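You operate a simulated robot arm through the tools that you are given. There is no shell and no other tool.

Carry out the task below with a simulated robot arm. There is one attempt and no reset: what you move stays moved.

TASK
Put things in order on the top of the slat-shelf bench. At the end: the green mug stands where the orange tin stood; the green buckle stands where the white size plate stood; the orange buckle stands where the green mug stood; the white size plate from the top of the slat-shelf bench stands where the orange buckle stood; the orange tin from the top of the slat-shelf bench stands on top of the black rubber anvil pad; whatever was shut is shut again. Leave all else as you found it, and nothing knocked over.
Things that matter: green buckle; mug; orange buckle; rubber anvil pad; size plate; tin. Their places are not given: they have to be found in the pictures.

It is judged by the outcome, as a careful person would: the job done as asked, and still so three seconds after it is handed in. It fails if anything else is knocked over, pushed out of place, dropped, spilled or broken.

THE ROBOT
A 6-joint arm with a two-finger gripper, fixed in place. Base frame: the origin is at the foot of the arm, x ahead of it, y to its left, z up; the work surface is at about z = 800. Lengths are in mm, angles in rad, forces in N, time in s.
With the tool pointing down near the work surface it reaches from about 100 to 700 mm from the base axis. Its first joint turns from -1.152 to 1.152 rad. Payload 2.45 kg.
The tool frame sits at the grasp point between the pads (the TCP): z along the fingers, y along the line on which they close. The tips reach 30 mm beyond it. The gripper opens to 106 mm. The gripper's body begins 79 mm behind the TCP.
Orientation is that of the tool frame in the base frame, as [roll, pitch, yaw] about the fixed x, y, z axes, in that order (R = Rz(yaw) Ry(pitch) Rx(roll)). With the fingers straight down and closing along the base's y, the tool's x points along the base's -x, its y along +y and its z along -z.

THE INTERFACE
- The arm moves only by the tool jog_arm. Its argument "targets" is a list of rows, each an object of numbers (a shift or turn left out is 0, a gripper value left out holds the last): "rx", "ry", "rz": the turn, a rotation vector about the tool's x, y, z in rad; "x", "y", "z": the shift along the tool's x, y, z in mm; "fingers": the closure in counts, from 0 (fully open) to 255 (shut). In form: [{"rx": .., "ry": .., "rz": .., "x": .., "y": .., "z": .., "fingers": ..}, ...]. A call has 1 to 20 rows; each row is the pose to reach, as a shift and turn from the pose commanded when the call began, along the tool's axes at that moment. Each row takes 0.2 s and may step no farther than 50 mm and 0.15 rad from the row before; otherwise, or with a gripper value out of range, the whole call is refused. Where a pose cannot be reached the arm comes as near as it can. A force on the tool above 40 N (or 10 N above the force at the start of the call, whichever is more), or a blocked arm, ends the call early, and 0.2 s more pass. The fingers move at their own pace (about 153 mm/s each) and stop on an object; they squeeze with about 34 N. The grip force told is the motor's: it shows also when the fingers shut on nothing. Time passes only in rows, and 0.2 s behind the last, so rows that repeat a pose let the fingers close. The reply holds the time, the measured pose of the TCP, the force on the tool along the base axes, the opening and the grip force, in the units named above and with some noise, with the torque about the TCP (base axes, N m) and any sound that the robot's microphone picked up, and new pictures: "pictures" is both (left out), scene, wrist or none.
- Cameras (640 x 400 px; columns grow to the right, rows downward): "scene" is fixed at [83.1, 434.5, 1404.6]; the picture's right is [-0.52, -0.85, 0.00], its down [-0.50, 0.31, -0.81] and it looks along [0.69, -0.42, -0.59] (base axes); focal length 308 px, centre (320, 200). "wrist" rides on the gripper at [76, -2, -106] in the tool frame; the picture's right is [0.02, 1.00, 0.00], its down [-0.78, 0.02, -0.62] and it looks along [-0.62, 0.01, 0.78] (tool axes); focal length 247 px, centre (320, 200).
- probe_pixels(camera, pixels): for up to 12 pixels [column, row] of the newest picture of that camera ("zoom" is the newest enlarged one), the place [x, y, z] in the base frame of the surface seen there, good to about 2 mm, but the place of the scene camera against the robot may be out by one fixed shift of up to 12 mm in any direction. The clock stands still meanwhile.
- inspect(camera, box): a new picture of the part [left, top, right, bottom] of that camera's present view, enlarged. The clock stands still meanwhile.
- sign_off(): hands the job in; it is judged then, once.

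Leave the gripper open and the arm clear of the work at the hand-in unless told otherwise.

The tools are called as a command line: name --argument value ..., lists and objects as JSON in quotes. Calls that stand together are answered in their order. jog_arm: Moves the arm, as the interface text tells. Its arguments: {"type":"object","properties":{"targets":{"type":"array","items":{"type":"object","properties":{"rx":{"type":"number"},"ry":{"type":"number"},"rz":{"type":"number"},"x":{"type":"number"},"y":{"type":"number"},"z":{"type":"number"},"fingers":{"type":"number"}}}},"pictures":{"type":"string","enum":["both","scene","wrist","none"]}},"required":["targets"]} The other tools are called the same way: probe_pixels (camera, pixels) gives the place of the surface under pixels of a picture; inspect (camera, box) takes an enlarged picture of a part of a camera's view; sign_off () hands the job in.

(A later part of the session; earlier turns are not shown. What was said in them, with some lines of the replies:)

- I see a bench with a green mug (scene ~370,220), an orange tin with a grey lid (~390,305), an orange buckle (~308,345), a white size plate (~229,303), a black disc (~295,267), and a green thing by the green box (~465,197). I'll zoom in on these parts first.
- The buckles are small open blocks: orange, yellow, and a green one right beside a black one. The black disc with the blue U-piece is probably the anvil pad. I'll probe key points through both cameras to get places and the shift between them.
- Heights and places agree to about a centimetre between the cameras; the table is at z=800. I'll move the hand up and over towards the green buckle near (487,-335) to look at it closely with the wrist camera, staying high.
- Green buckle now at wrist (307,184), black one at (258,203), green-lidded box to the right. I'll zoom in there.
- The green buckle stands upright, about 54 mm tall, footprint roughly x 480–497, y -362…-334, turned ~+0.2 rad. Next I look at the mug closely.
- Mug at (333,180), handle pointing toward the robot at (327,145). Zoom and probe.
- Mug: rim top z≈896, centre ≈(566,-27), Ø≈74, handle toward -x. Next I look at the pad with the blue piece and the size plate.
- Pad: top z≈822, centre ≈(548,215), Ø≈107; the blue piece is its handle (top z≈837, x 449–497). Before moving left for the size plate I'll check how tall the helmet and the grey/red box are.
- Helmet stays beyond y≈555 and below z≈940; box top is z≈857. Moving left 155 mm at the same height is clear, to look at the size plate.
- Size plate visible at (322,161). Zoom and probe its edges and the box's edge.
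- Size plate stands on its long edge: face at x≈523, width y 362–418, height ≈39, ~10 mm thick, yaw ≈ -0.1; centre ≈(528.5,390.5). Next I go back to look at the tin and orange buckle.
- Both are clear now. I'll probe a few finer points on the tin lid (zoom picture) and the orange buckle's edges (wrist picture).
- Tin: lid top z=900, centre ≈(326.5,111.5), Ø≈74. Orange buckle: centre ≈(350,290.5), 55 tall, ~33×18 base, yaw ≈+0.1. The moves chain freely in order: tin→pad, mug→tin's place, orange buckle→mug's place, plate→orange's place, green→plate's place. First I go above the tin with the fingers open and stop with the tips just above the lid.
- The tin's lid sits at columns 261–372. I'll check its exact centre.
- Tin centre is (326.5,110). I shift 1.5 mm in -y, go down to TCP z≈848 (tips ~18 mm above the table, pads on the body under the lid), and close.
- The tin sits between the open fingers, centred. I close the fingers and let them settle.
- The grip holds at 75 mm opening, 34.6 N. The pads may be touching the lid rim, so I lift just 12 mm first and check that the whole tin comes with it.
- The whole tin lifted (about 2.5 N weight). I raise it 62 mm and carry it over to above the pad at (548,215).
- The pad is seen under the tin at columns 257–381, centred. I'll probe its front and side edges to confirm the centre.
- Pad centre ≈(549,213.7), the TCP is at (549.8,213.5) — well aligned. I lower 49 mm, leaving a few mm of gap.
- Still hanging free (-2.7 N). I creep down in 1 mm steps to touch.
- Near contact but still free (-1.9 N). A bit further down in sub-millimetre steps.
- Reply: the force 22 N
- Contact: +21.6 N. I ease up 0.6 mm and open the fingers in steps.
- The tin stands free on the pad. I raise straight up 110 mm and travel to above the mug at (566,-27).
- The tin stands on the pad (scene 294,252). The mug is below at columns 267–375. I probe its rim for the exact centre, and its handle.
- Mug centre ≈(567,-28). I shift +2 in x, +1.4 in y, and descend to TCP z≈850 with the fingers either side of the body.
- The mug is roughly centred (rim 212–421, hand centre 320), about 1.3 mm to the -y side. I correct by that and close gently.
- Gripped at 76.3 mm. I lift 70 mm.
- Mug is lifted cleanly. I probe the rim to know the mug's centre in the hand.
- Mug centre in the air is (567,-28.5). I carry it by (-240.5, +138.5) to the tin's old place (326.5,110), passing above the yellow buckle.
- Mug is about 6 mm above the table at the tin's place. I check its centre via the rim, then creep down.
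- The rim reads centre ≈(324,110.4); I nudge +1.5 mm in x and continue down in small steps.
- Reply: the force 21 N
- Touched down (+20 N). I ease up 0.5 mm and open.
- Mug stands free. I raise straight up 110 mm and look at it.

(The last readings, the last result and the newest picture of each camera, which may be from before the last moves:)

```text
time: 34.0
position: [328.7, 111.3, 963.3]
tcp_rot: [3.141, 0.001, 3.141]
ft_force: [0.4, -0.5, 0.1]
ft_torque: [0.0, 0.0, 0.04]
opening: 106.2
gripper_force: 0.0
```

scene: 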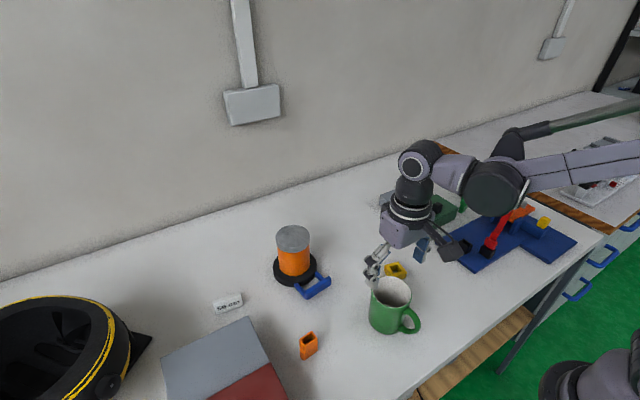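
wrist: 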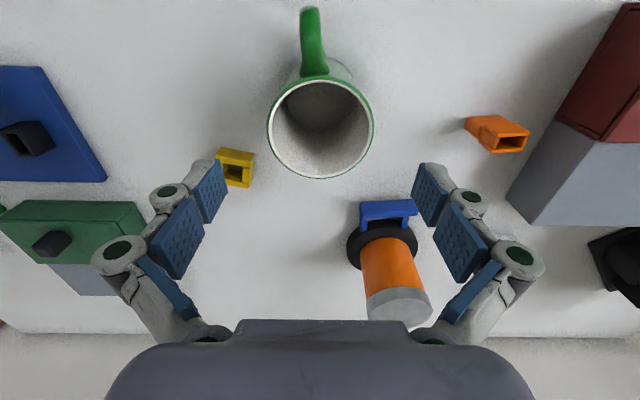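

probe_pixels --camera "wrist" --pixels '[[269, 130], [373, 127], [320, 81], [321, 177], [468, 118], [527, 132], [497, 152], [400, 207]]'

```text
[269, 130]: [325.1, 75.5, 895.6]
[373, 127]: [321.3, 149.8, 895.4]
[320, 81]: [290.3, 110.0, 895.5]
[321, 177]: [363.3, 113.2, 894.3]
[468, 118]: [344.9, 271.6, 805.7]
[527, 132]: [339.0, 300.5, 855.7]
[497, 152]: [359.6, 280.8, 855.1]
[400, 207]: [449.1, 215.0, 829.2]
```

Mug now centred at ≈(327,112), z right. Next: the orange buckle. I travel to above it at (350,290), part-close the fingers to ~60 mm (box wall at y≈365 is near) and turn yaw by +0.1 to match it.

jog_arm --targets '[{"x": -4, "y": 36}, {"x": -8, "y": 72}, {"x": -13, "y": 108}, {"x": -17, "y": 144, "rz": -0.05, "fingers": 110}, {"x": -21.5, "y": 179, "rz": -0.1, "fingers": 110}, {"x": -21.5, "y": 179, "rz": -0.1, "z": 20, "fingers": 110}]' --pictures "wrist"

```text
time: 35.4
position: [349.8, 291.5, 941.2]
tcp_rot: [3.141, -0.002, -3.043]
ft_force: [0.4, 0.0, -0.2]
ft_torque: [-0.03, -0.02, -0.02]
opening: 60.0
gripper_force: 0.0
```

wrist: 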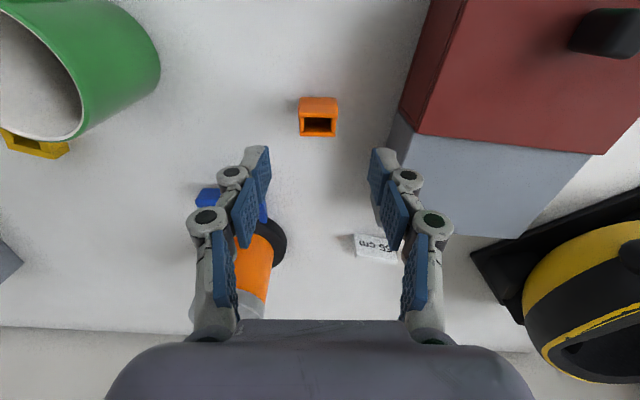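

Opening 60.0. The buckle is at (318,117). Zoom and probe.

inspect --camera "wrist" --box '[278, 85, 358, 145]'

probe_pixels --camera "wrist" --pixels '[[301, 99], [336, 99], [302, 116], [335, 116], [301, 132], [336, 133], [318, 116], [318, 134], [318, 101], [405, 110], [400, 150]]'

```text
6.67 times, centred on (318, 115) of wrist
```

zoom: 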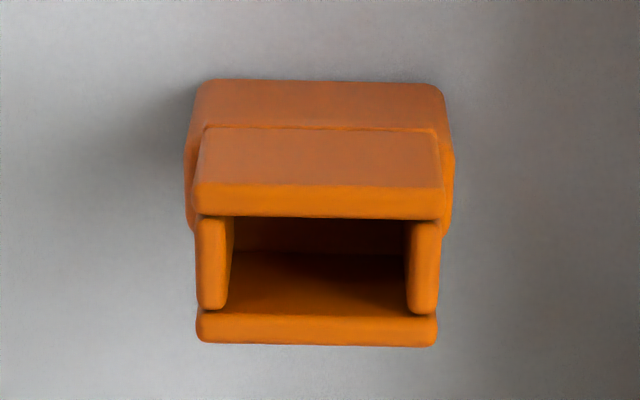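

```text
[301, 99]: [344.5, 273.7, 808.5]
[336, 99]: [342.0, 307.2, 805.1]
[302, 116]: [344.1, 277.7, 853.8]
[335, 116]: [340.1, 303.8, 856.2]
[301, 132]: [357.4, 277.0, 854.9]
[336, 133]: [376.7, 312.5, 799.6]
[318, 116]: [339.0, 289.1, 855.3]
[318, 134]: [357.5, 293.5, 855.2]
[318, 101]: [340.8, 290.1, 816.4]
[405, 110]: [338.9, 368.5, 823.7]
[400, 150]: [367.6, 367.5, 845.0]
```

Buckle centre ≈(349.5,290.5), base y 274–307. I descend around it to TCP z≈838 (tips ~8 mm above the table).

jog_arm --targets '[{"y": -1, "z": 40, "fingers": 110}, {"y": -1, "z": 75, "fingers": 110}, {"y": -1, "z": 95, "fingers": 110}, {"y": -1, "z": 103, "fingers": 110}, {"y": -1, "z": 103, "fingers": 110}]' --pictures "wrist"

```text
time: 36.6
position: [349.0, 291.4, 837.0]
tcp_rot: [3.14, 0.0, -3.042]
ft_force: [0.6, 0.3, -0.2]
ft_torque: [-0.01, -0.02, -0.01]
opening: 60.2
gripper_force: 0.1
```

wrist: 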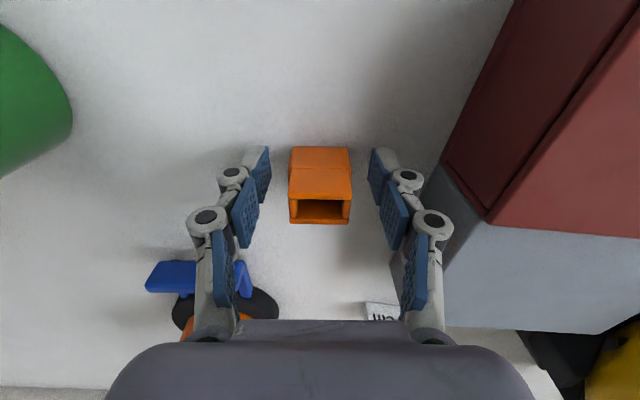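

The buckle is centred between the fingers (289–352). I close.

jog_arm --targets '[{"fingers": 170}, {"fingers": 255}, {"fingers": 255}, {"fingers": 255}, {"fingers": 255}]' --pictures "wrist"

```text
time: 37.8
position: [349.9, 289.4, 839.0]
tcp_rot: [3.139, -0.001, -3.04]
ft_force: [0.1, 0.1, -0.2]
ft_torque: [-0.02, 0.03, -0.01]
opening: 34.6
gripper_force: 34.0
```

wrist: 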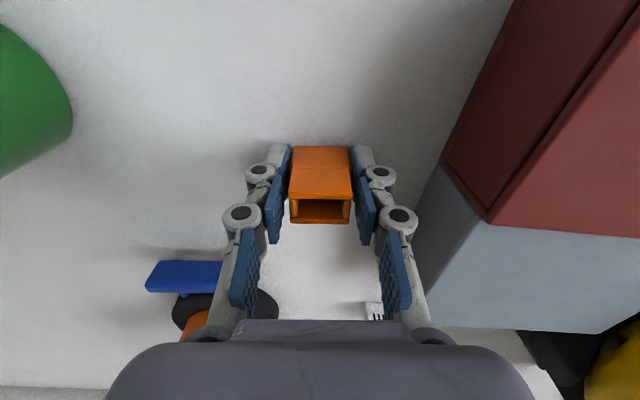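

Gripped at 34.6 mm. I lift 80 mm straight up, then carry it toward the mug's old place (567,-28).

jog_arm --targets '[{"z": -5}, {"z": -15}, {"z": -45}, {"z": -80}, {"z": -80}]' --pictures "both"

```text
time: 39.0
position: [350.6, 289.2, 920.1]
tcp_rot: [3.14, 0.0, -3.039]
ft_force: [0.0, -0.6, -0.5]
ft_torque: [0.0, -0.01, 0.02]
opening: 34.4
gripper_force: 33.8
```

scene: 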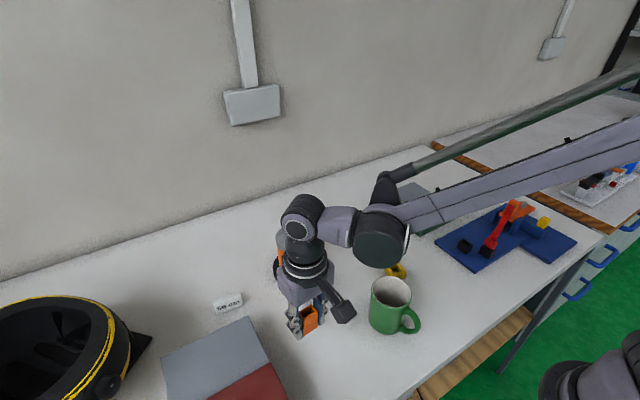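
wrist: 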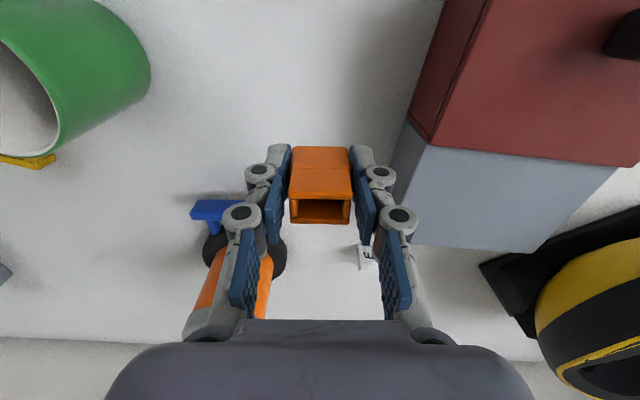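

Buckle is up and level. Now the carry, in ~35 mm steps, at a height well clear of everything.

jog_arm --targets '[{"x": -16.8, "y": -30.8}, {"x": -33.6, "y": -61.5}, {"x": -50.4, "y": -92.3}, {"x": -67.2, "y": -123.1}, {"x": -84, "y": -153.9}, {"x": -100.8, "y": -184.6}, {"x": -117.6, "y": -215.4}, {"x": -134.4, "y": -246.2}, {"x": -151.2, "y": -277}, {"x": -168, "y": -307.7}, {"x": -184.8, "y": -338.5}, {"x": -184.8, "y": -338.5}, {"x": -184.8, "y": -338.5, "z": 35}, {"x": -184.8, "y": -338.5, "z": 65}, {"x": -184.8, "y": -338.5, "z": 74}, {"x": -184.8, "y": -338.5, "z": 74}]'

```text
time: 42.4
position: [565.3, -28.5, 843.1]
tcp_rot: [3.14, -0.001, -3.04]
ft_force: [-1.0, 0.7, 0.4]
ft_torque: [-0.04, 0.01, -0.04]
opening: 34.7
gripper_force: 34.2
```

scene: 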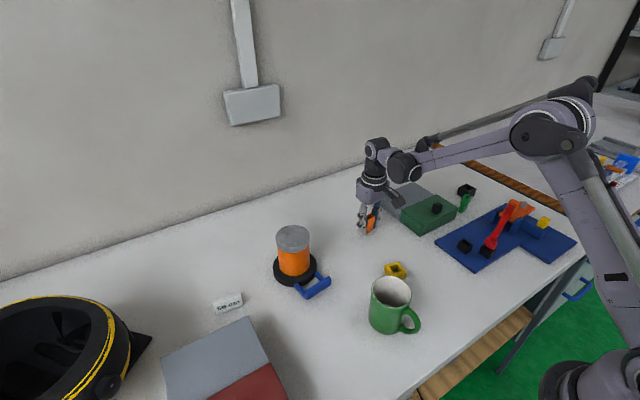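
wrist: 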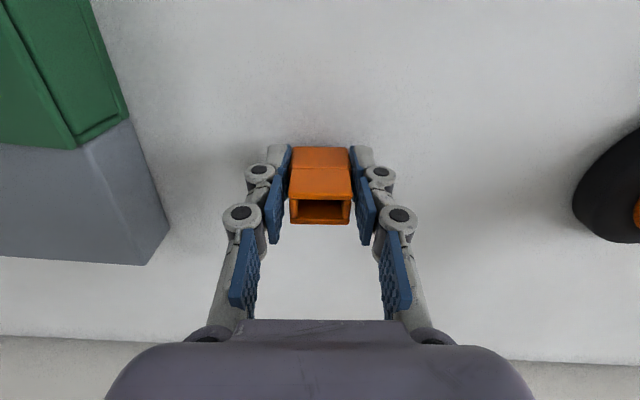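

Hovering ~5 mm above the mug's old place. I probe the buckle's top to confirm its place and creep down 3 mm.

probe_pixels --camera "wrist" --pixels '[[294, 196], [348, 196], [294, 221], [348, 221], [321, 196], [321, 221], [321, 152]]'

jog_arm --targets '[{"z": 1.5}, {"z": 3}, {"z": 3}]' --pictures "none"

```text
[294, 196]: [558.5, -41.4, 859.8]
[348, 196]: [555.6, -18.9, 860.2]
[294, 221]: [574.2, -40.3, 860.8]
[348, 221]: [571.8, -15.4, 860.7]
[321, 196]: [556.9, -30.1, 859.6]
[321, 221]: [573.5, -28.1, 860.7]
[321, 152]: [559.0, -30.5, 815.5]
```

```text
time: 43.2
position: [566.5, -29.1, 840.9]
tcp_rot: [3.141, 0.0, -3.043]
ft_force: [0.5, 0.7, -0.5]
ft_torque: [-0.02, 0.0, 0.0]
opening: 34.6
gripper_force: 33.9
```

Centre ≈(566,-29), within 1–2 mm. Creep down to touch.

jog_arm --targets '[{"x": -1, "y": 0.8, "z": 0.7}, {"x": -1, "y": 0.8, "z": 1.4}, {"x": -1, "y": 0.8, "z": 1.4}]' --pictures "none"

```text
time: 44.0
position: [567.8, -28.5, 839.9]
tcp_rot: [3.141, -0.001, -3.04]
ft_force: [0.5, 0.2, 0.1]
ft_torque: [-0.02, 0.0, -0.05]
opening: 34.8
gripper_force: 34.0
```

jog_arm --targets '[{"z": 0.6}, {"z": 1.2}, {"z": 1.2}]' --pictures "none"

```text
time: 44.8
position: [569.2, -27.9, 838.7]
tcp_rot: [3.141, 0.0, -3.041]
ft_force: [0.3, 0.2, 0.3]
ft_torque: [-0.01, -0.01, 0.01]
opening: 34.4
gripper_force: 34.2
```

jog_arm --targets '[{"z": 0.5}, {"z": 1}, {"z": 1}]' --pictures "none"

```text
time: 45.6
position: [568.3, -28.1, 838.6]
tcp_rot: [3.14, 0.0, -3.041]
ft_force: [0.1, 1.1, 4.7]
ft_torque: [0.03, 0.04, 0.02]
opening: 34.9
gripper_force: 33.8
```

Touching (+4.7 N). I open the fingers to 60 mm in place.

jog_arm --targets '[{"fingers": 155}, {"fingers": 130}, {"fingers": 110}, {"fingers": 110}]' --pictures "wrist"

```text
time: 46.6
position: [568.2, -28.3, 837.7]
tcp_rot: [3.14, -0.001, -3.042]
ft_force: [0.1, 0.1, -0.7]
ft_torque: [0.0, -0.03, 0.03]
opening: 60.2
gripper_force: 0.0
```

wrist: 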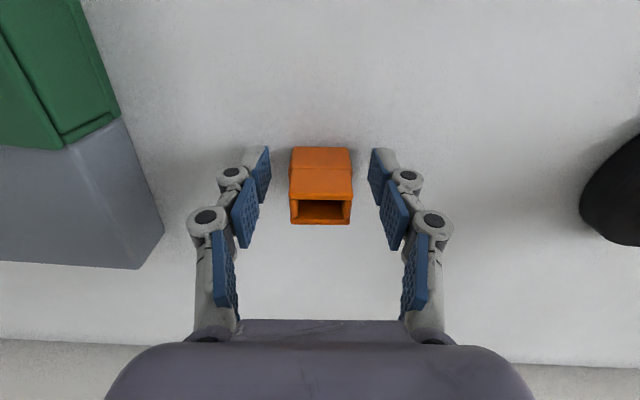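

Orange buckle stands free. I rise 145 mm, then travel to above the size plate (528.5,390.5), turning yaw to -0.1 and setting the opening to ~80 mm.

jog_arm --targets '[{"z": -20}, {"z": -60}, {"z": -105}, {"z": -145}, {"x": -0.4, "y": 46.7, "z": -145}, {"x": -0.8, "y": 93.4, "z": -145}, {"x": -1.1, "y": 140.2, "z": -145}, {"x": -1.4, "y": 186.9, "z": -145}, {"x": -1.8, "y": 233.6, "z": -145}, {"x": -2.1, "y": 280.4, "z": -145}, {"x": -2.5, "y": 327.1, "z": -145}, {"x": -2.8, "y": 373.8, "z": -145, "rz": 0.1, "fingers": 62}, {"x": -3.2, "y": 420.6, "z": -145, "rz": 0.205, "fingers": 62}, {"x": -3.2, "y": 420.6, "z": -115, "rz": 0.205, "fingers": 62}, {"x": -3.2, "y": 420.6, "z": -115, "rz": 0.205, "fingers": 62}]'

```text
time: 49.8
position: [529.8, 390.0, 954.2]
tcp_rot: [3.14, 0.001, 3.037]
ft_force: [-0.2, -0.6, -0.1]
ft_torque: [-0.01, 0.01, 0.0]
opening: 80.3
gripper_force: 0.2
```

scene: 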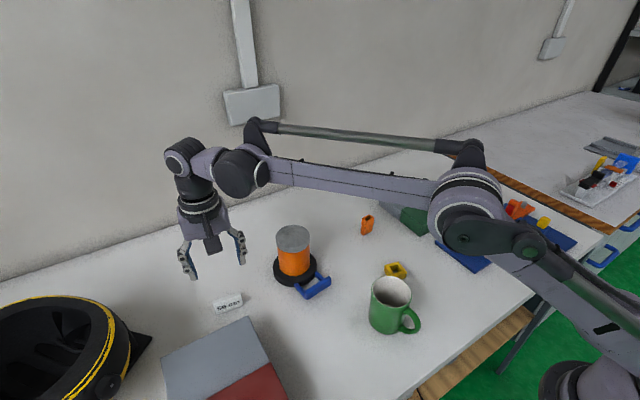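
wrist: 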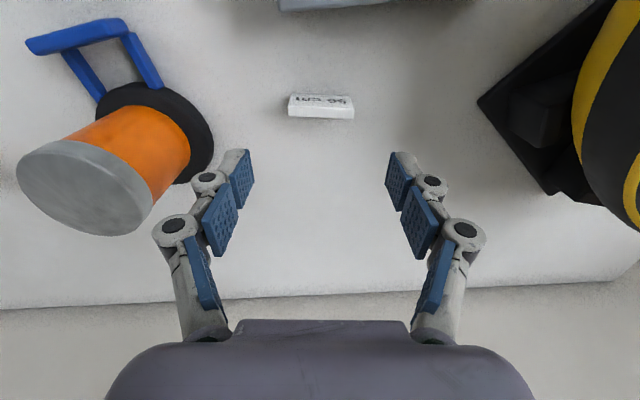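

Orange buckle stands at scene (367,225). The plate is below me at (321,106). Zoom and probe.

inspect --camera "wrist" --box '[271, 81, 371, 131]'

probe_pixels --camera "wrist" --pixels '[[290, 108], [352, 109], [289, 116], [353, 117], [321, 108], [321, 116], [321, 96], [291, 96], [350, 98]]'

```text
6.40 times, centred on (321, 106) of wrist
```

zoom: 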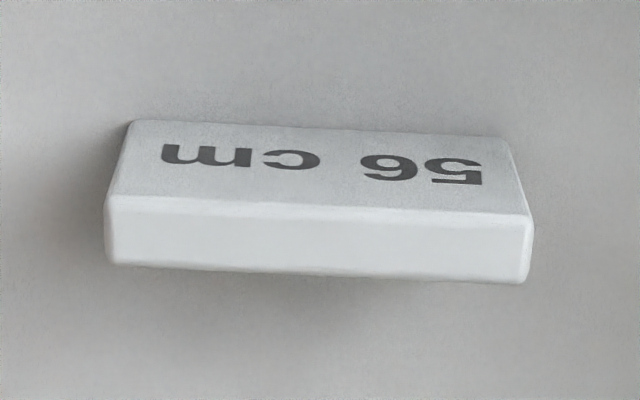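

```text
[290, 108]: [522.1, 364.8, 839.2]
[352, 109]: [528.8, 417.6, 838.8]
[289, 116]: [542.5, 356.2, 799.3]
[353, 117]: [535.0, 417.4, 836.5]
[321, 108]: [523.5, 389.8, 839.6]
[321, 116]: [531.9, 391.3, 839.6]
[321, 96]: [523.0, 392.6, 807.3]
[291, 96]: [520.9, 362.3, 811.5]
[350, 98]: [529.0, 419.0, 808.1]
```

Plate centre ≈(528,391), yaw ≈ -0.14. I correct by 1.5 mm and 0.04 rad and descend to TCP z≈838, fingers at its two ends.

jog_arm --targets '[{"x": 1.5, "y": 0.9, "z": 35, "rz": 0.04, "fingers": 62}, {"x": 1.5, "y": 0.9, "z": 75, "rz": 0.04, "fingers": 62}, {"x": 1.5, "y": 0.9, "z": 105, "rz": 0.04, "fingers": 62}, {"x": 1.5, "y": 0.9, "z": 116, "rz": 0.04, "fingers": 62}, {"x": 1.5, "y": 0.9, "z": 116, "rz": 0.04, "fingers": 62}]' --pictures "wrist"

```text
time: 51.0
position: [530.1, 391.0, 837.8]
tcp_rot: [3.14, 0.002, 2.997]
ft_force: [0.0, -0.5, -0.5]
ft_torque: [-0.04, 0.0, 0.05]
opening: 80.2
gripper_force: 0.0
```

wrist: 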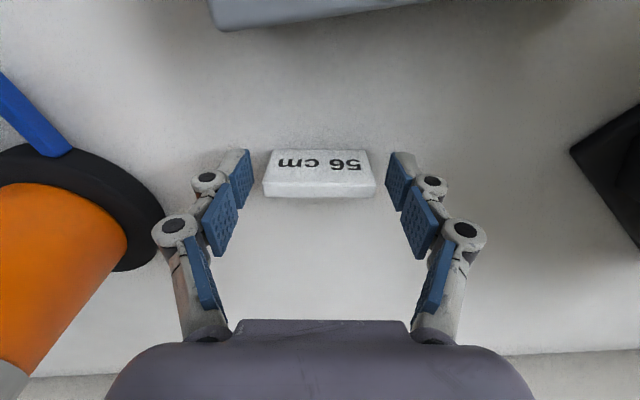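

Plate is level with the fingers and centred (264–377). I close.

jog_arm --targets '[{"fingers": 90}, {"fingers": 130}, {"fingers": 255}, {"fingers": 255}, {"fingers": 255}]' --pictures "wrist"

```text
time: 52.2
position: [529.1, 390.1, 837.5]
tcp_rot: [3.141, -0.001, 2.998]
ft_force: [1.2, -0.3, 0.5]
ft_torque: [-0.04, 0.03, 0.01]
opening: 58.2
gripper_force: 34.2
```

wrist: 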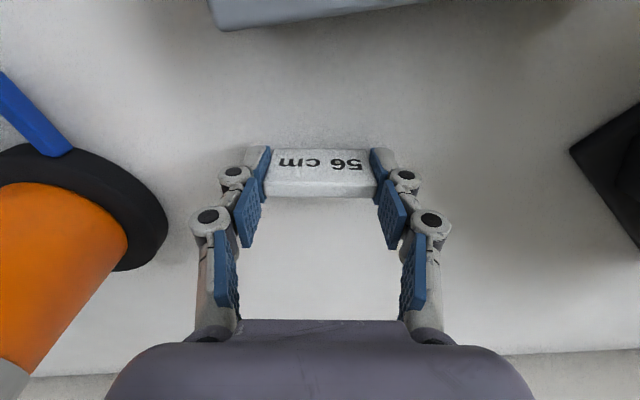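

Gripped at 58.2 mm. I lift 5 then 100 mm, checking that the plate stays square.

jog_arm --targets '[{"z": -5}, {"z": -15}, {"z": -40}, {"z": -70}, {"z": -100}, {"z": -100}]' --pictures "both"

```text
time: 53.6
position: [530.3, 391.9, 936.8]
tcp_rot: [3.139, 0.0, 2.997]
ft_force: [-0.4, 0.0, 0.5]
ft_torque: [-0.02, -0.04, 0.03]
opening: 58.5
gripper_force: 33.8
```

scene: 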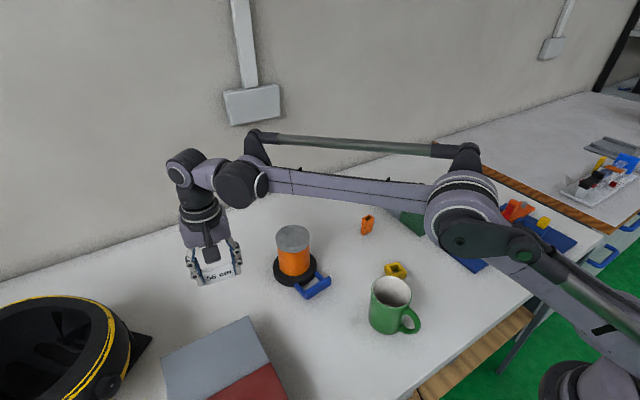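
wrist: 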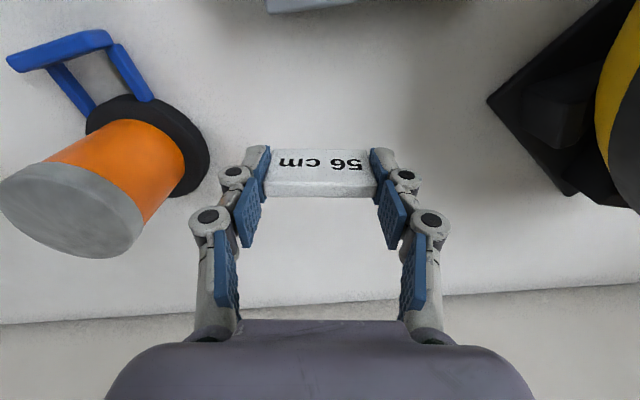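

The plate hangs square. I carry it by (-179,-100.5) to the orange buckle's old place (349.5,290.5), over the box corner with ~40 mm clearance, then descend to ~5 mm above the table.

jog_arm --targets '[{"x": 27.1, "y": -20.9}, {"x": 54.2, "y": -41.7}, {"x": 81.4, "y": -62.6}, {"x": 108.5, "y": -83.5}, {"x": 135.6, "y": -104.3}, {"x": 162.7, "y": -125.2}, {"x": 162.7, "y": -125.2}, {"x": 162.7, "y": -125.2, "z": 35}, {"x": 162.7, "y": -125.2, "z": 70}, {"x": 162.7, "y": -125.2, "z": 93}, {"x": 162.7, "y": -125.2, "z": 93}]'

```text
time: 56.0
position: [349.4, 292.1, 844.3]
tcp_rot: [3.14, 0.0, 2.997]
ft_force: [-0.6, 1.0, -0.6]
ft_torque: [0.0, 0.01, 0.01]
opening: 58.7
gripper_force: 34.0
```

scene: 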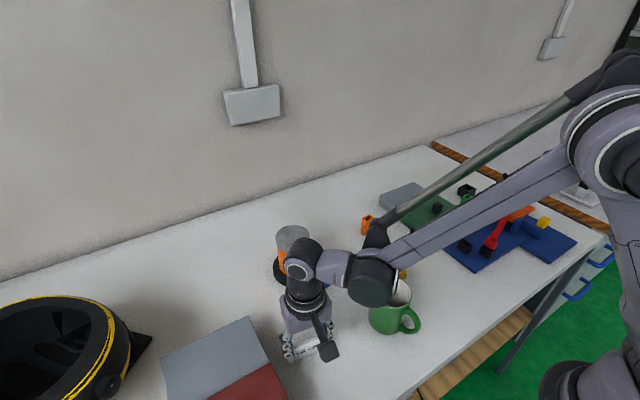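
wrist: 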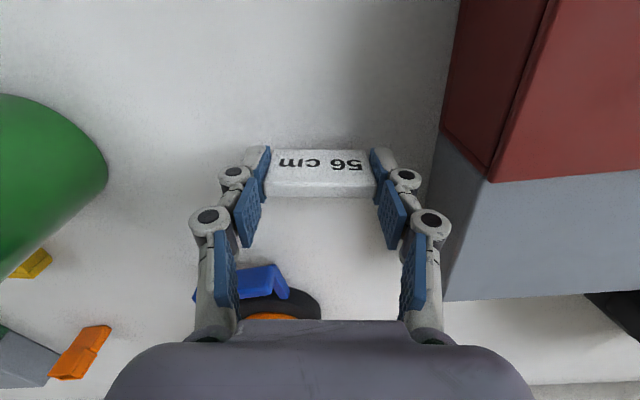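

The plate is ~6 mm above the table. I check its place and creep down 4 mm.

probe_pixels --camera "wrist" --pixels '[[268, 182], [370, 180], [321, 181], [321, 196], [272, 194], [370, 194]]'

jog_arm --targets '[{"z": 1.5}, {"z": 3}, {"z": 4}, {"z": 4}]' --pictures "none"

```text
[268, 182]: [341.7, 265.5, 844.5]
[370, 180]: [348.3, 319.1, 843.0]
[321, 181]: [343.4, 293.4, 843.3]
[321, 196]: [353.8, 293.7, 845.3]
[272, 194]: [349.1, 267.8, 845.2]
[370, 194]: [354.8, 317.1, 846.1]
```

```text
time: 57.0
position: [349.4, 292.0, 840.1]
tcp_rot: [3.14, -0.001, 2.996]
ft_force: [0.4, 0.3, -0.7]
ft_torque: [0.04, 0.01, 0.0]
opening: 58.3
gripper_force: 33.6
```

Plate centre ≈(349,292); I shift -1.5 mm in y and continue down.

jog_arm --targets '[{"y": -1.5}, {"y": -1.5, "z": 0.7}, {"y": -1.5, "z": 1.4}, {"y": -1.5, "z": 1.4}]' --pictures "none"

```text
time: 58.0
position: [350.5, 289.3, 838.9]
tcp_rot: [3.139, -0.001, 2.996]
ft_force: [0.1, -0.3, -0.2]
ft_torque: [-0.02, 0.0, 0.02]
opening: 58.3
gripper_force: 33.7
```

jog_arm --targets '[{"z": 0.5}, {"z": 1}, {"z": 1}]' --pictures "none"

```text
time: 58.8
position: [350.6, 289.3, 837.4]
tcp_rot: [3.141, 0.0, 2.997]
ft_force: [0.5, 0.0, 13.0]
ft_torque: [-0.01, -0.02, 0.01]
opening: 58.7
gripper_force: 33.8
```

Touchdown (+13 N). I ease up 0.3 mm and open to 80 mm.

jog_arm --targets '[{"z": -0.3}, {"z": -0.3, "fingers": 100}, {"z": -0.3, "fingers": 75}, {"z": -0.3, "fingers": 62}, {"z": -0.3, "fingers": 62}]' --pictures "wrist"

```text
time: 60.0
position: [349.5, 290.4, 836.5]
tcp_rot: [3.14, 0.001, 2.997]
ft_force: [0.0, 0.2, -1.0]
ft_torque: [0.01, 0.03, 0.01]
opening: 80.3
gripper_force: 0.0
```

wrist: 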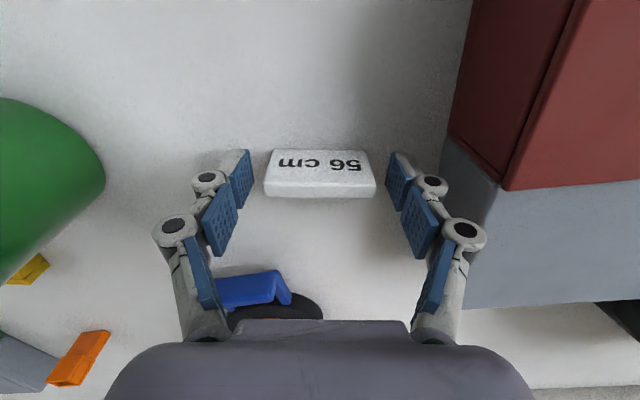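

The plate stands free. I rise 150 mm and travel high to above the green buckle at ≈(488,-348), turning yaw to +0.2 and setting the opening to ~52 mm.

jog_arm --targets '[{"z": -20}, {"z": -60}, {"z": -105}, {"z": -150}, {"x": -16.4, "y": -43.7, "z": -150}, {"x": -32.7, "y": -87.4, "z": -150}, {"x": -49.1, "y": -131.1, "z": -150}, {"x": -65.4, "y": -174.8, "z": -150}, {"x": -81.8, "y": -218.5, "z": -150}, {"x": -98.1, "y": -262.2, "z": -150}, {"x": -114.5, "y": -305.9, "z": -150}, {"x": -130.9, "y": -349.6, "z": -150}, {"x": -147.2, "y": -393.3, "z": -150, "rz": -0.07}, {"x": -163.6, "y": -437, "z": -150, "rz": -0.14}, {"x": -179.9, "y": -480.7, "z": -150, "rz": -0.21}, {"x": -196.3, "y": -524.4, "z": -150, "rz": -0.28, "fingers": 130}, {"x": -212.6, "y": -568.1, "z": -150, "rz": -0.344, "fingers": 130}, {"x": -229, "y": -611.8, "z": -150, "rz": -0.344, "fingers": 130}, {"x": -229, "y": -611.8, "z": -150, "rz": -0.344, "fingers": 130}]'

```text
time: 64.0
position: [487.4, -348.9, 987.3]
tcp_rot: [3.139, 0.001, -2.941]
ft_force: [-0.2, 0.7, -0.4]
ft_torque: [0.05, -0.03, 0.0]
opening: 51.9
gripper_force: 0.0
```

scene: 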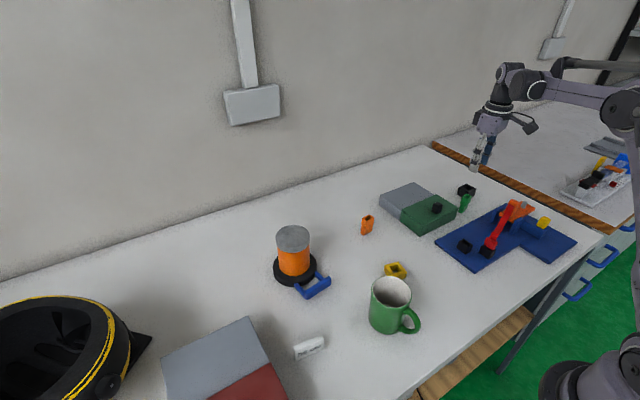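
wrist: 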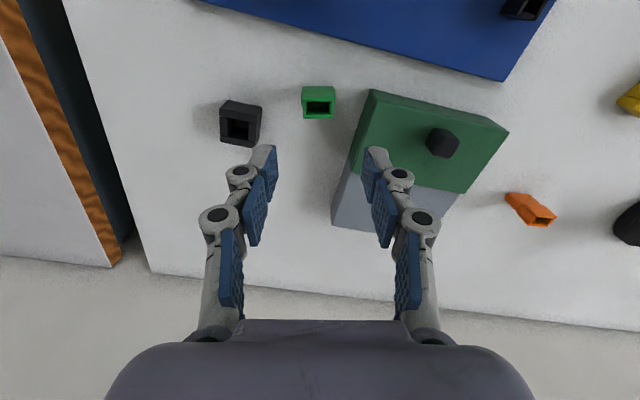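

Everything placed so far stands (scene: tin 294,252; orange 367,225; plate 310,346; mug 390,305). Green buckle now at wrist (318,102). Zoom and probe.

inspect --camera "wrist" --box '[278, 75, 378, 135]'

probe_pixels --camera "wrist" --pixels '[[304, 88], [333, 88], [304, 101], [333, 101], [305, 117], [332, 117], [318, 101], [318, 118], [318, 90], [370, 100], [348, 160], [262, 112]]'

```text
6.40 times, centred on (328, 105) of wrist
```

zoom: 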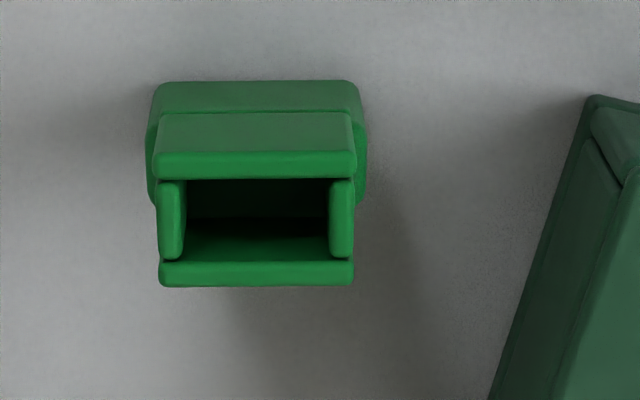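

```text
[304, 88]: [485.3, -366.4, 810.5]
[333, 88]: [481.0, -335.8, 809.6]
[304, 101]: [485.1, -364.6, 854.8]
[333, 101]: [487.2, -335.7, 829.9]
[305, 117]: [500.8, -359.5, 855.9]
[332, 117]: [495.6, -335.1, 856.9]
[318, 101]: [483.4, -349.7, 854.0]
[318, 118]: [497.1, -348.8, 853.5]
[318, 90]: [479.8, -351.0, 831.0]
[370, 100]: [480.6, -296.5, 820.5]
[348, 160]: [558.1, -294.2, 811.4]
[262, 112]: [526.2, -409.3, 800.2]
```

The gripper yaw matches the buckle. Its centre ≈(490.5,-349.8). Before descending I check the height of the clamp on the blue base, which will be under the wrist camera.

probe_pixels --camera "scene" --pixels '[[519, 205], [527, 207], [497, 230], [545, 222], [489, 248], [465, 243], [437, 207], [465, 190], [515, 215], [535, 225]]'

inspect --camera "scene" --box '[420, 120, 600, 290]'

```text
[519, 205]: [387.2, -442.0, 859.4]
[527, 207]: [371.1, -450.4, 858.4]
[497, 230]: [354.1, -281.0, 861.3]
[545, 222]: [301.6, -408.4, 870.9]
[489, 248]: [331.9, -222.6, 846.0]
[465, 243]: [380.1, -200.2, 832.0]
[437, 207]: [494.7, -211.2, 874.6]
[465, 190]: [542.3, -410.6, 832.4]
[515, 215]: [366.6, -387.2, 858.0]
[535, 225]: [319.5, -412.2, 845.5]
```

```text
2.35 times, centred on (510, 205) of scene
```

zoom: 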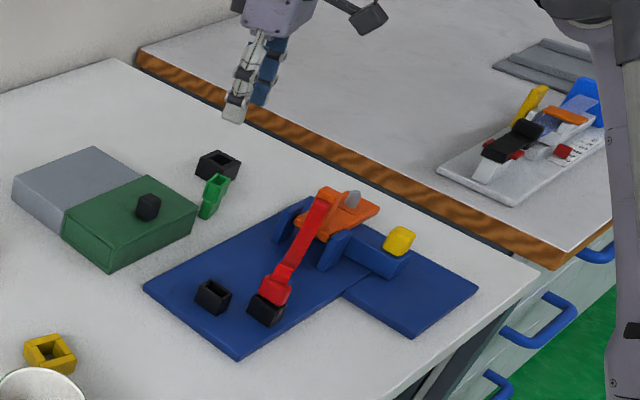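

Everything there is below z≈875, the gripper body and camera will stay above ~915: clear. I descend over the buckle, first to z≈890 to check alignment.

jog_arm --targets '[{"x": -2.7, "y": -1.5, "z": 35, "fingers": 130}, {"x": -2.7, "y": -1.5, "z": 70, "fingers": 130}, {"x": -2.7, "y": -1.5, "z": 95, "fingers": 130}, {"x": -2.7, "y": -1.5, "z": 95, "fingers": 130}]' --pictures "wrist"

```text
time: 65.0
position: [493.5, -350.4, 893.6]
tcp_rot: [3.14, 0.0, -2.944]
ft_force: [-0.3, 0.9, 0.0]
ft_torque: [0.04, 0.02, 0.02]
opening: 51.7
gripper_force: 0.1
```

wrist: 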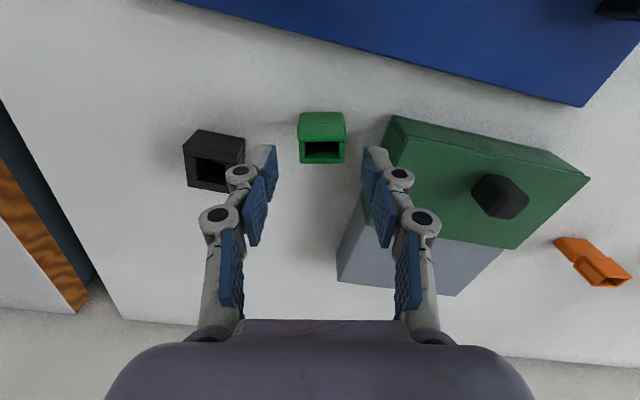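

Centred (297–347). I verify x once more, then continue.

probe_pixels --camera "wrist" --pixels '[[322, 139], [322, 161], [301, 139], [343, 138], [302, 160], [342, 160], [322, 118], [302, 116], [342, 115]]'

```text
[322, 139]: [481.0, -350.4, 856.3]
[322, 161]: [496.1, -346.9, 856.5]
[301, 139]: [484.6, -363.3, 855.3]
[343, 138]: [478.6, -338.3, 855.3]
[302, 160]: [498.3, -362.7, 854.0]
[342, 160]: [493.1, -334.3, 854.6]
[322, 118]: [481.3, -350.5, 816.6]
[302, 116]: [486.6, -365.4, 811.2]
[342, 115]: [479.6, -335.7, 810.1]
```

Good: centre ≈(489.5,-349.5). I descend the remaining 55 mm and look.

jog_arm --targets '[{"x": 1, "z": 25}, {"x": 1, "z": 45}, {"x": 1, "z": 55}, {"x": 1, "z": 55}]' --pictures "wrist"

```text
time: 66.0
position: [490.0, -350.3, 837.6]
tcp_rot: [3.14, 0.001, -2.942]
ft_force: [0.1, 0.4, -0.8]
ft_torque: [-0.02, -0.04, 0.01]
opening: 51.8
gripper_force: 0.1
```

wrist: 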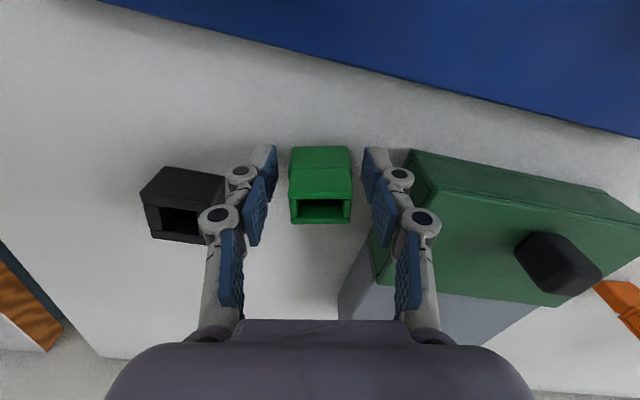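

The green buckle is between the fingers and both neighbours are clear. I close.

jog_arm --targets '[{"fingers": 155}, {"fingers": 255}, {"fingers": 255}, {"fingers": 255}, {"fingers": 255}]' --pictures "wrist"

```text
time: 67.2
position: [489.1, -350.0, 838.7]
tcp_rot: [3.14, 0.001, -2.942]
ft_force: [0.3, -0.7, 0.8]
ft_torque: [-0.03, 0.01, 0.03]
opening: 34.9
gripper_force: 34.4
```

wrist: 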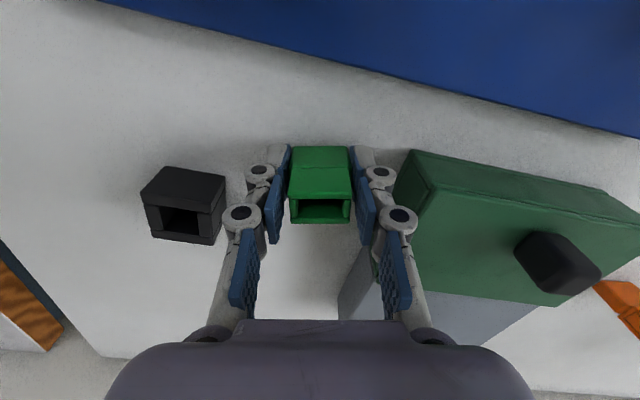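

Gripped at 34.9 mm. I lift straight up 150 mm.

jog_arm --targets '[{"z": -5}, {"z": -15}, {"z": -45}, {"z": -80}, {"z": -115}, {"z": -150}, {"z": -150}]'

```text
time: 68.8
position: [491.1, -350.8, 987.6]
tcp_rot: [3.14, 0.0, -2.943]
ft_force: [-0.5, 0.2, -1.1]
ft_torque: [-0.02, 0.01, 0.02]
opening: 34.6
gripper_force: 33.9
```

scene: 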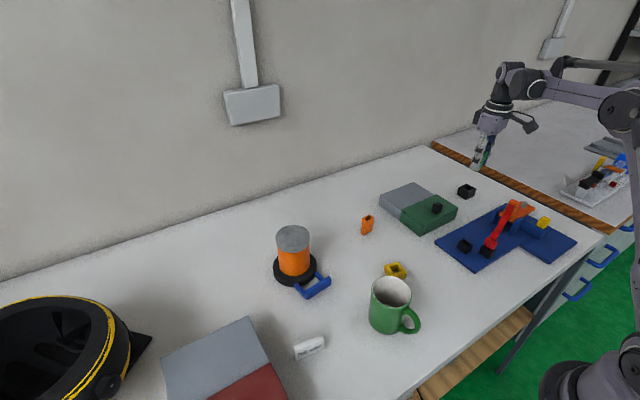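
wrist: 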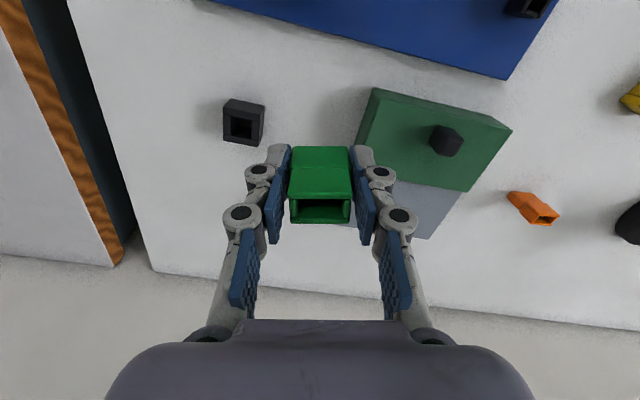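

The green buckle is up; black buckle and box untouched. I travel at this height via (420,214) — in front of the tin — to the plate's old place (528,391).

jog_arm --targets '[{"x": -3.4, "y": 43.5}, {"x": -6.7, "y": 87.1}, {"x": -10.1, "y": 130.6}, {"x": -13.4, "y": 174.2}, {"x": -16.8, "y": 217.7}, {"x": -20.1, "y": 261.3}, {"x": -23.5, "y": 304.8}, {"x": -26.8, "y": 348.4}, {"x": -30.2, "y": 391.9}, {"x": -33.5, "y": 435.5}, {"x": -36.9, "y": 479}, {"x": -40.2, "y": 522.6}, {"x": -43.6, "y": 566.1}, {"x": -71.8, "y": 596.5}, {"x": -100, "y": 626.9}, {"x": -128.1, "y": 657.4}, {"x": -156.3, "y": 687.8}, {"x": -184.5, "y": 718.2}, {"x": -184.5, "y": 718.2}]'

```text
time: 72.8
position: [529.8, 389.8, 986.1]
tcp_rot: [3.141, 0.0, -2.944]
ft_force: [1.0, -0.4, -0.9]
ft_torque: [0.01, 0.04, -0.01]
opening: 34.3
gripper_force: 34.3
```

scene: 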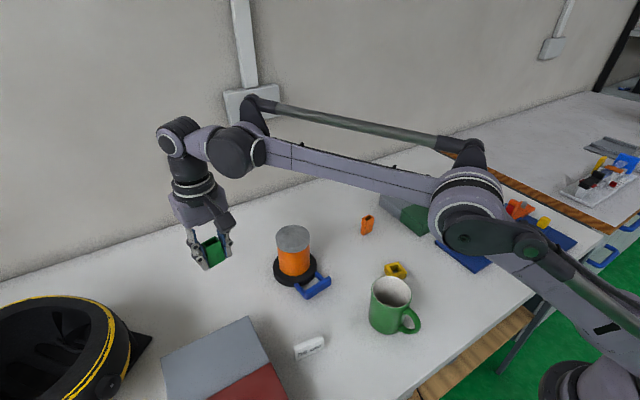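
wrist: 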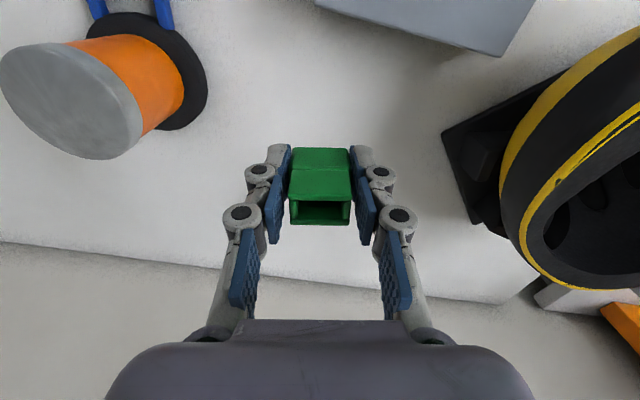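

Above the plate's old place. I descend to ~6 mm above the table.

jog_arm --targets '[{"z": 40}, {"z": 80}, {"z": 115}, {"z": 135}, {"z": 142}, {"z": 142}]' --pictures "wrist"

```text
time: 74.2
position: [527.1, 389.7, 845.2]
tcp_rot: [3.14, 0.0, -2.942]
ft_force: [-0.2, -0.4, -0.1]
ft_torque: [0.02, 0.03, -0.06]
opening: 34.6
gripper_force: 33.5
```

wrist: 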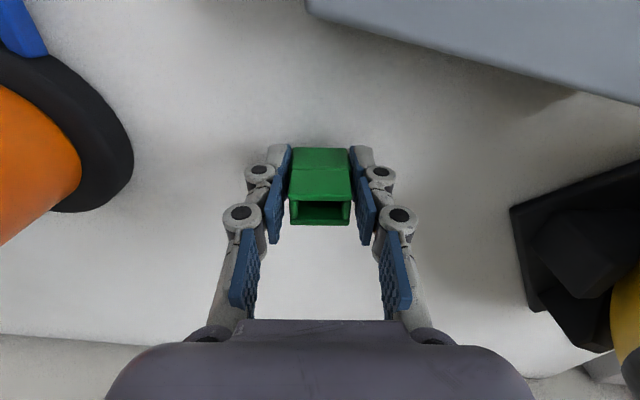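

probe_pixels --camera "wrist" --pixels '[[294, 198], [348, 197], [296, 221], [347, 221], [321, 198], [321, 222], [321, 155]]'

jog_arm --targets '[{"z": 1.5}, {"z": 3}, {"z": 4}, {"z": 4}]' --pictures "none"

```text
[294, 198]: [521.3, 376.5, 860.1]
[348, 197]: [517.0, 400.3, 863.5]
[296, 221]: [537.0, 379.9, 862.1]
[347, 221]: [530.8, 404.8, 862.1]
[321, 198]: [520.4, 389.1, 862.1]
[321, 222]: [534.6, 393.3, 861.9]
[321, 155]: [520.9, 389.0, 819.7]
```

```text
time: 75.2
position: [527.7, 390.4, 841.8]
tcp_rot: [3.139, 0.002, -2.941]
ft_force: [1.0, 0.5, -1.0]
ft_torque: [0.03, -0.04, -0.01]
opening: 34.7
gripper_force: 34.4
```

Buckle centre ≈(528,391) — on target. I creep down to touch.

jog_arm --targets '[{"z": 0.7}, {"z": 1.4}, {"z": 1.4}]' --pictures "none"

```text
time: 76.0
position: [528.0, 389.5, 840.4]
tcp_rot: [3.14, -0.001, -2.943]
ft_force: [-0.2, -0.4, -0.1]
ft_torque: [0.0, 0.02, 0.0]
opening: 34.7
gripper_force: 33.8
```

jog_arm --targets '[{"z": 0.6}, {"z": 1.2}, {"z": 1.2}]' --pictures "none"

```text
time: 76.8
position: [527.7, 390.8, 839.7]
tcp_rot: [3.141, 0.001, -2.942]
ft_force: [1.0, -0.6, 0.3]
ft_torque: [0.01, 0.0, 0.04]
opening: 34.8
gripper_force: 34.1
```

jog_arm --targets '[{"z": 0.5}, {"z": 1}, {"z": 1}]' --pictures "none"

```text
time: 77.6
position: [528.6, 390.0, 839.2]
tcp_rot: [3.14, 0.0, -2.941]
ft_force: [0.0, -0.2, -0.5]
ft_torque: [0.0, 0.03, 0.03]
opening: 34.5
gripper_force: 34.4
```

jog_arm --targets '[{"z": 0.5}, {"z": 1}, {"z": 1}]' --pictures "none"

```text
time: 78.4
position: [528.3, 390.1, 837.5]
tcp_rot: [-3.141, -0.001, -2.94]
ft_force: [0.5, -1.4, 10.2]
ft_torque: [-0.03, -0.08, -0.02]
opening: 34.5
gripper_force: 34.0
```

Touchdown (+10 N). I ease up 0.3 mm and open to 60 mm.

jog_arm --targets '[{"z": -0.3}, {"z": -0.3, "fingers": 155}, {"z": -0.3, "fingers": 130}, {"z": -0.3, "fingers": 110}, {"z": -0.3, "fingers": 110}]' --pictures "wrist"

```text
time: 79.6
position: [527.6, 390.4, 837.4]
tcp_rot: [3.14, 0.001, -2.944]
ft_force: [0.1, 0.8, -0.1]
ft_torque: [0.03, 0.0, 0.01]
opening: 60.3
gripper_force: 0.1
```

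wrist: 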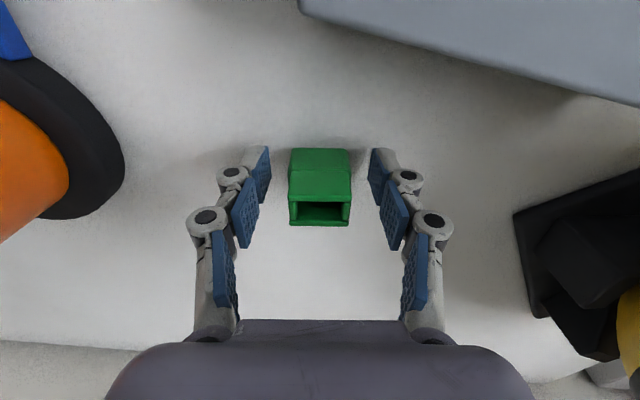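

Green buckle stands free. I rise straight up 150 mm, then withdraw to the starting pose and open fully.

jog_arm --targets '[{"z": -20}, {"z": -60}, {"z": -105}, {"z": -150}, {"x": 28.2, "y": -23.3, "z": -168.5, "rz": 0.02}, {"x": 56.3, "y": -46.6, "z": -187, "rz": 0.04}, {"x": 84.5, "y": -69.8, "z": -205.5, "rz": 0.06}, {"x": 112.7, "y": -93.1, "z": -224, "rz": 0.08}, {"x": 140.9, "y": -116.4, "z": -242.5, "rz": 0.1, "fingers": 0}, {"x": 169, "y": -139.7, "z": -261, "rz": 0.12, "fingers": 0}, {"x": 197.2, "y": -163, "z": -279.5, "rz": 0.14, "fingers": 0}, {"x": 225.4, "y": -186.2, "z": -298, "rz": 0.16, "fingers": 0}, {"x": 253.5, "y": -209.5, "z": -316.5, "rz": 0.18, "fingers": 0}, {"x": 281.7, "y": -232.8, "z": -335, "rz": 0.199, "fingers": 0}, {"x": 281.7, "y": -232.8, "z": -335, "rz": 0.199, "fingers": 0}]'

```text
time: 82.8
position: [299.2, 106.3, 1174.0]
tcp_rot: [3.141, 0.0, 3.139]
ft_force: [0.1, 0.2, 0.3]
ft_torque: [-0.01, 0.01, -0.04]
opening: 106.1
gripper_force: 0.0
```

scene: 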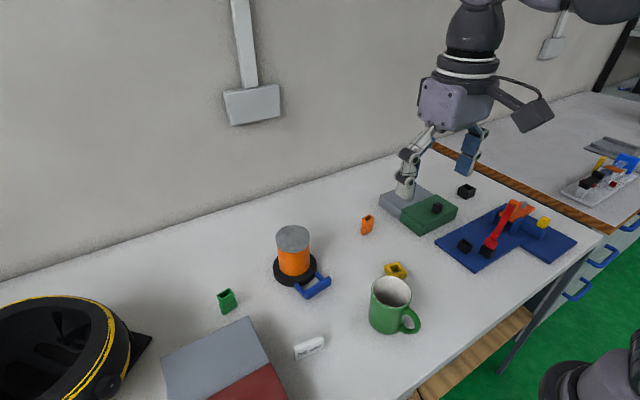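
wrist: 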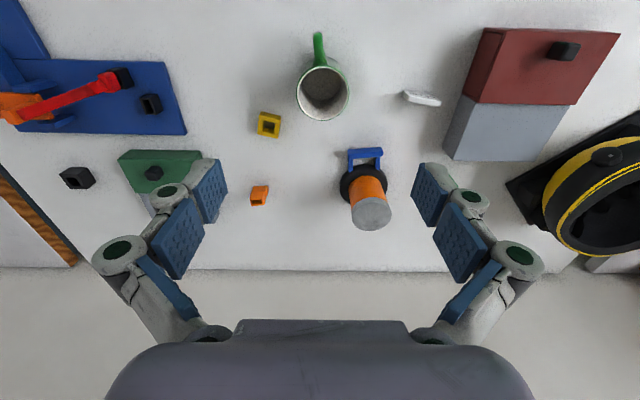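

All five are placed and the arm is back up, open. I take a last close look at each for uprightness and place.

inspect --camera "scene" --box '[200, 200, 440, 360]'

inspect --camera "wrist" --box '[230, 20, 470, 240]'

probe_pixels --camera "scene" --pixels '[[294, 238], [295, 281], [227, 296], [308, 342], [367, 218], [397, 270], [250, 340], [318, 285], [466, 187], [309, 352]]'

```text
2.50 times, centred on (320, 280) of scene
```

zoom: 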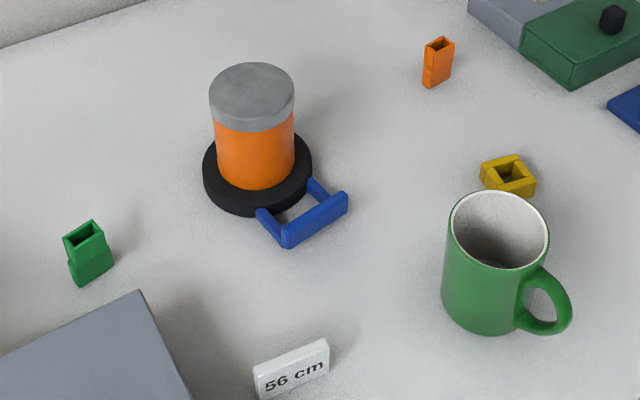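

```text
1.82 times, centred on (350, 130) of wrist
```

zoom: 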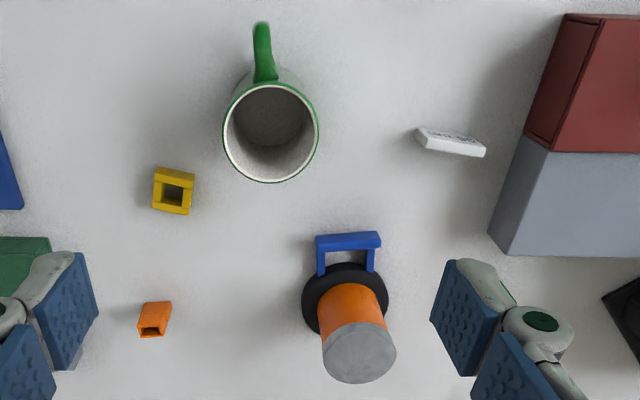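

```text
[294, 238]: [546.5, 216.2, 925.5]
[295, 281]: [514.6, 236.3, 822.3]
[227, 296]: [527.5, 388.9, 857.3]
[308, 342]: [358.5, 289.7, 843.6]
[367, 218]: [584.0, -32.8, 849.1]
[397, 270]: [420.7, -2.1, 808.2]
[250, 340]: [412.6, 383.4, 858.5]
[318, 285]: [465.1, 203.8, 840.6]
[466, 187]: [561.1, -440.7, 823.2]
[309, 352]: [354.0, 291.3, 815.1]
```

Everything is in place. The tin stands centred on the black pad, the mug where the tin was, and the orange buckle where the mug was. The size plate stands upright where the orange buckle was, and the green buckle where the plate was. The pad, yellow and black buckles, boxes and clamp read as they did before, and nothing was opened. I hand the job in.

sign_off

```text
The job is handed in.
```

The job is done and handed in: all five things are in their new places on the bench, and everything stands upright.

| Item | Where it stands now |
|---|---|
| Orange tin | On top of the black rubber anvil pad, centred |
| Green mug | Where the tin stood |
| Orange buckle | Where the mug stood |
| White size plate | Where the orange buckle stood |
| Green buckle | Where the size plate stood |

Each moved item measured within about 3 mm of its target. Nothing was opened, so nothing needed shutting again. The pad, the yellow and black buckles, the boxes, the clamp and the helmet showed no change in the last pictures. The arm is back at its starting pose with the gripper open.
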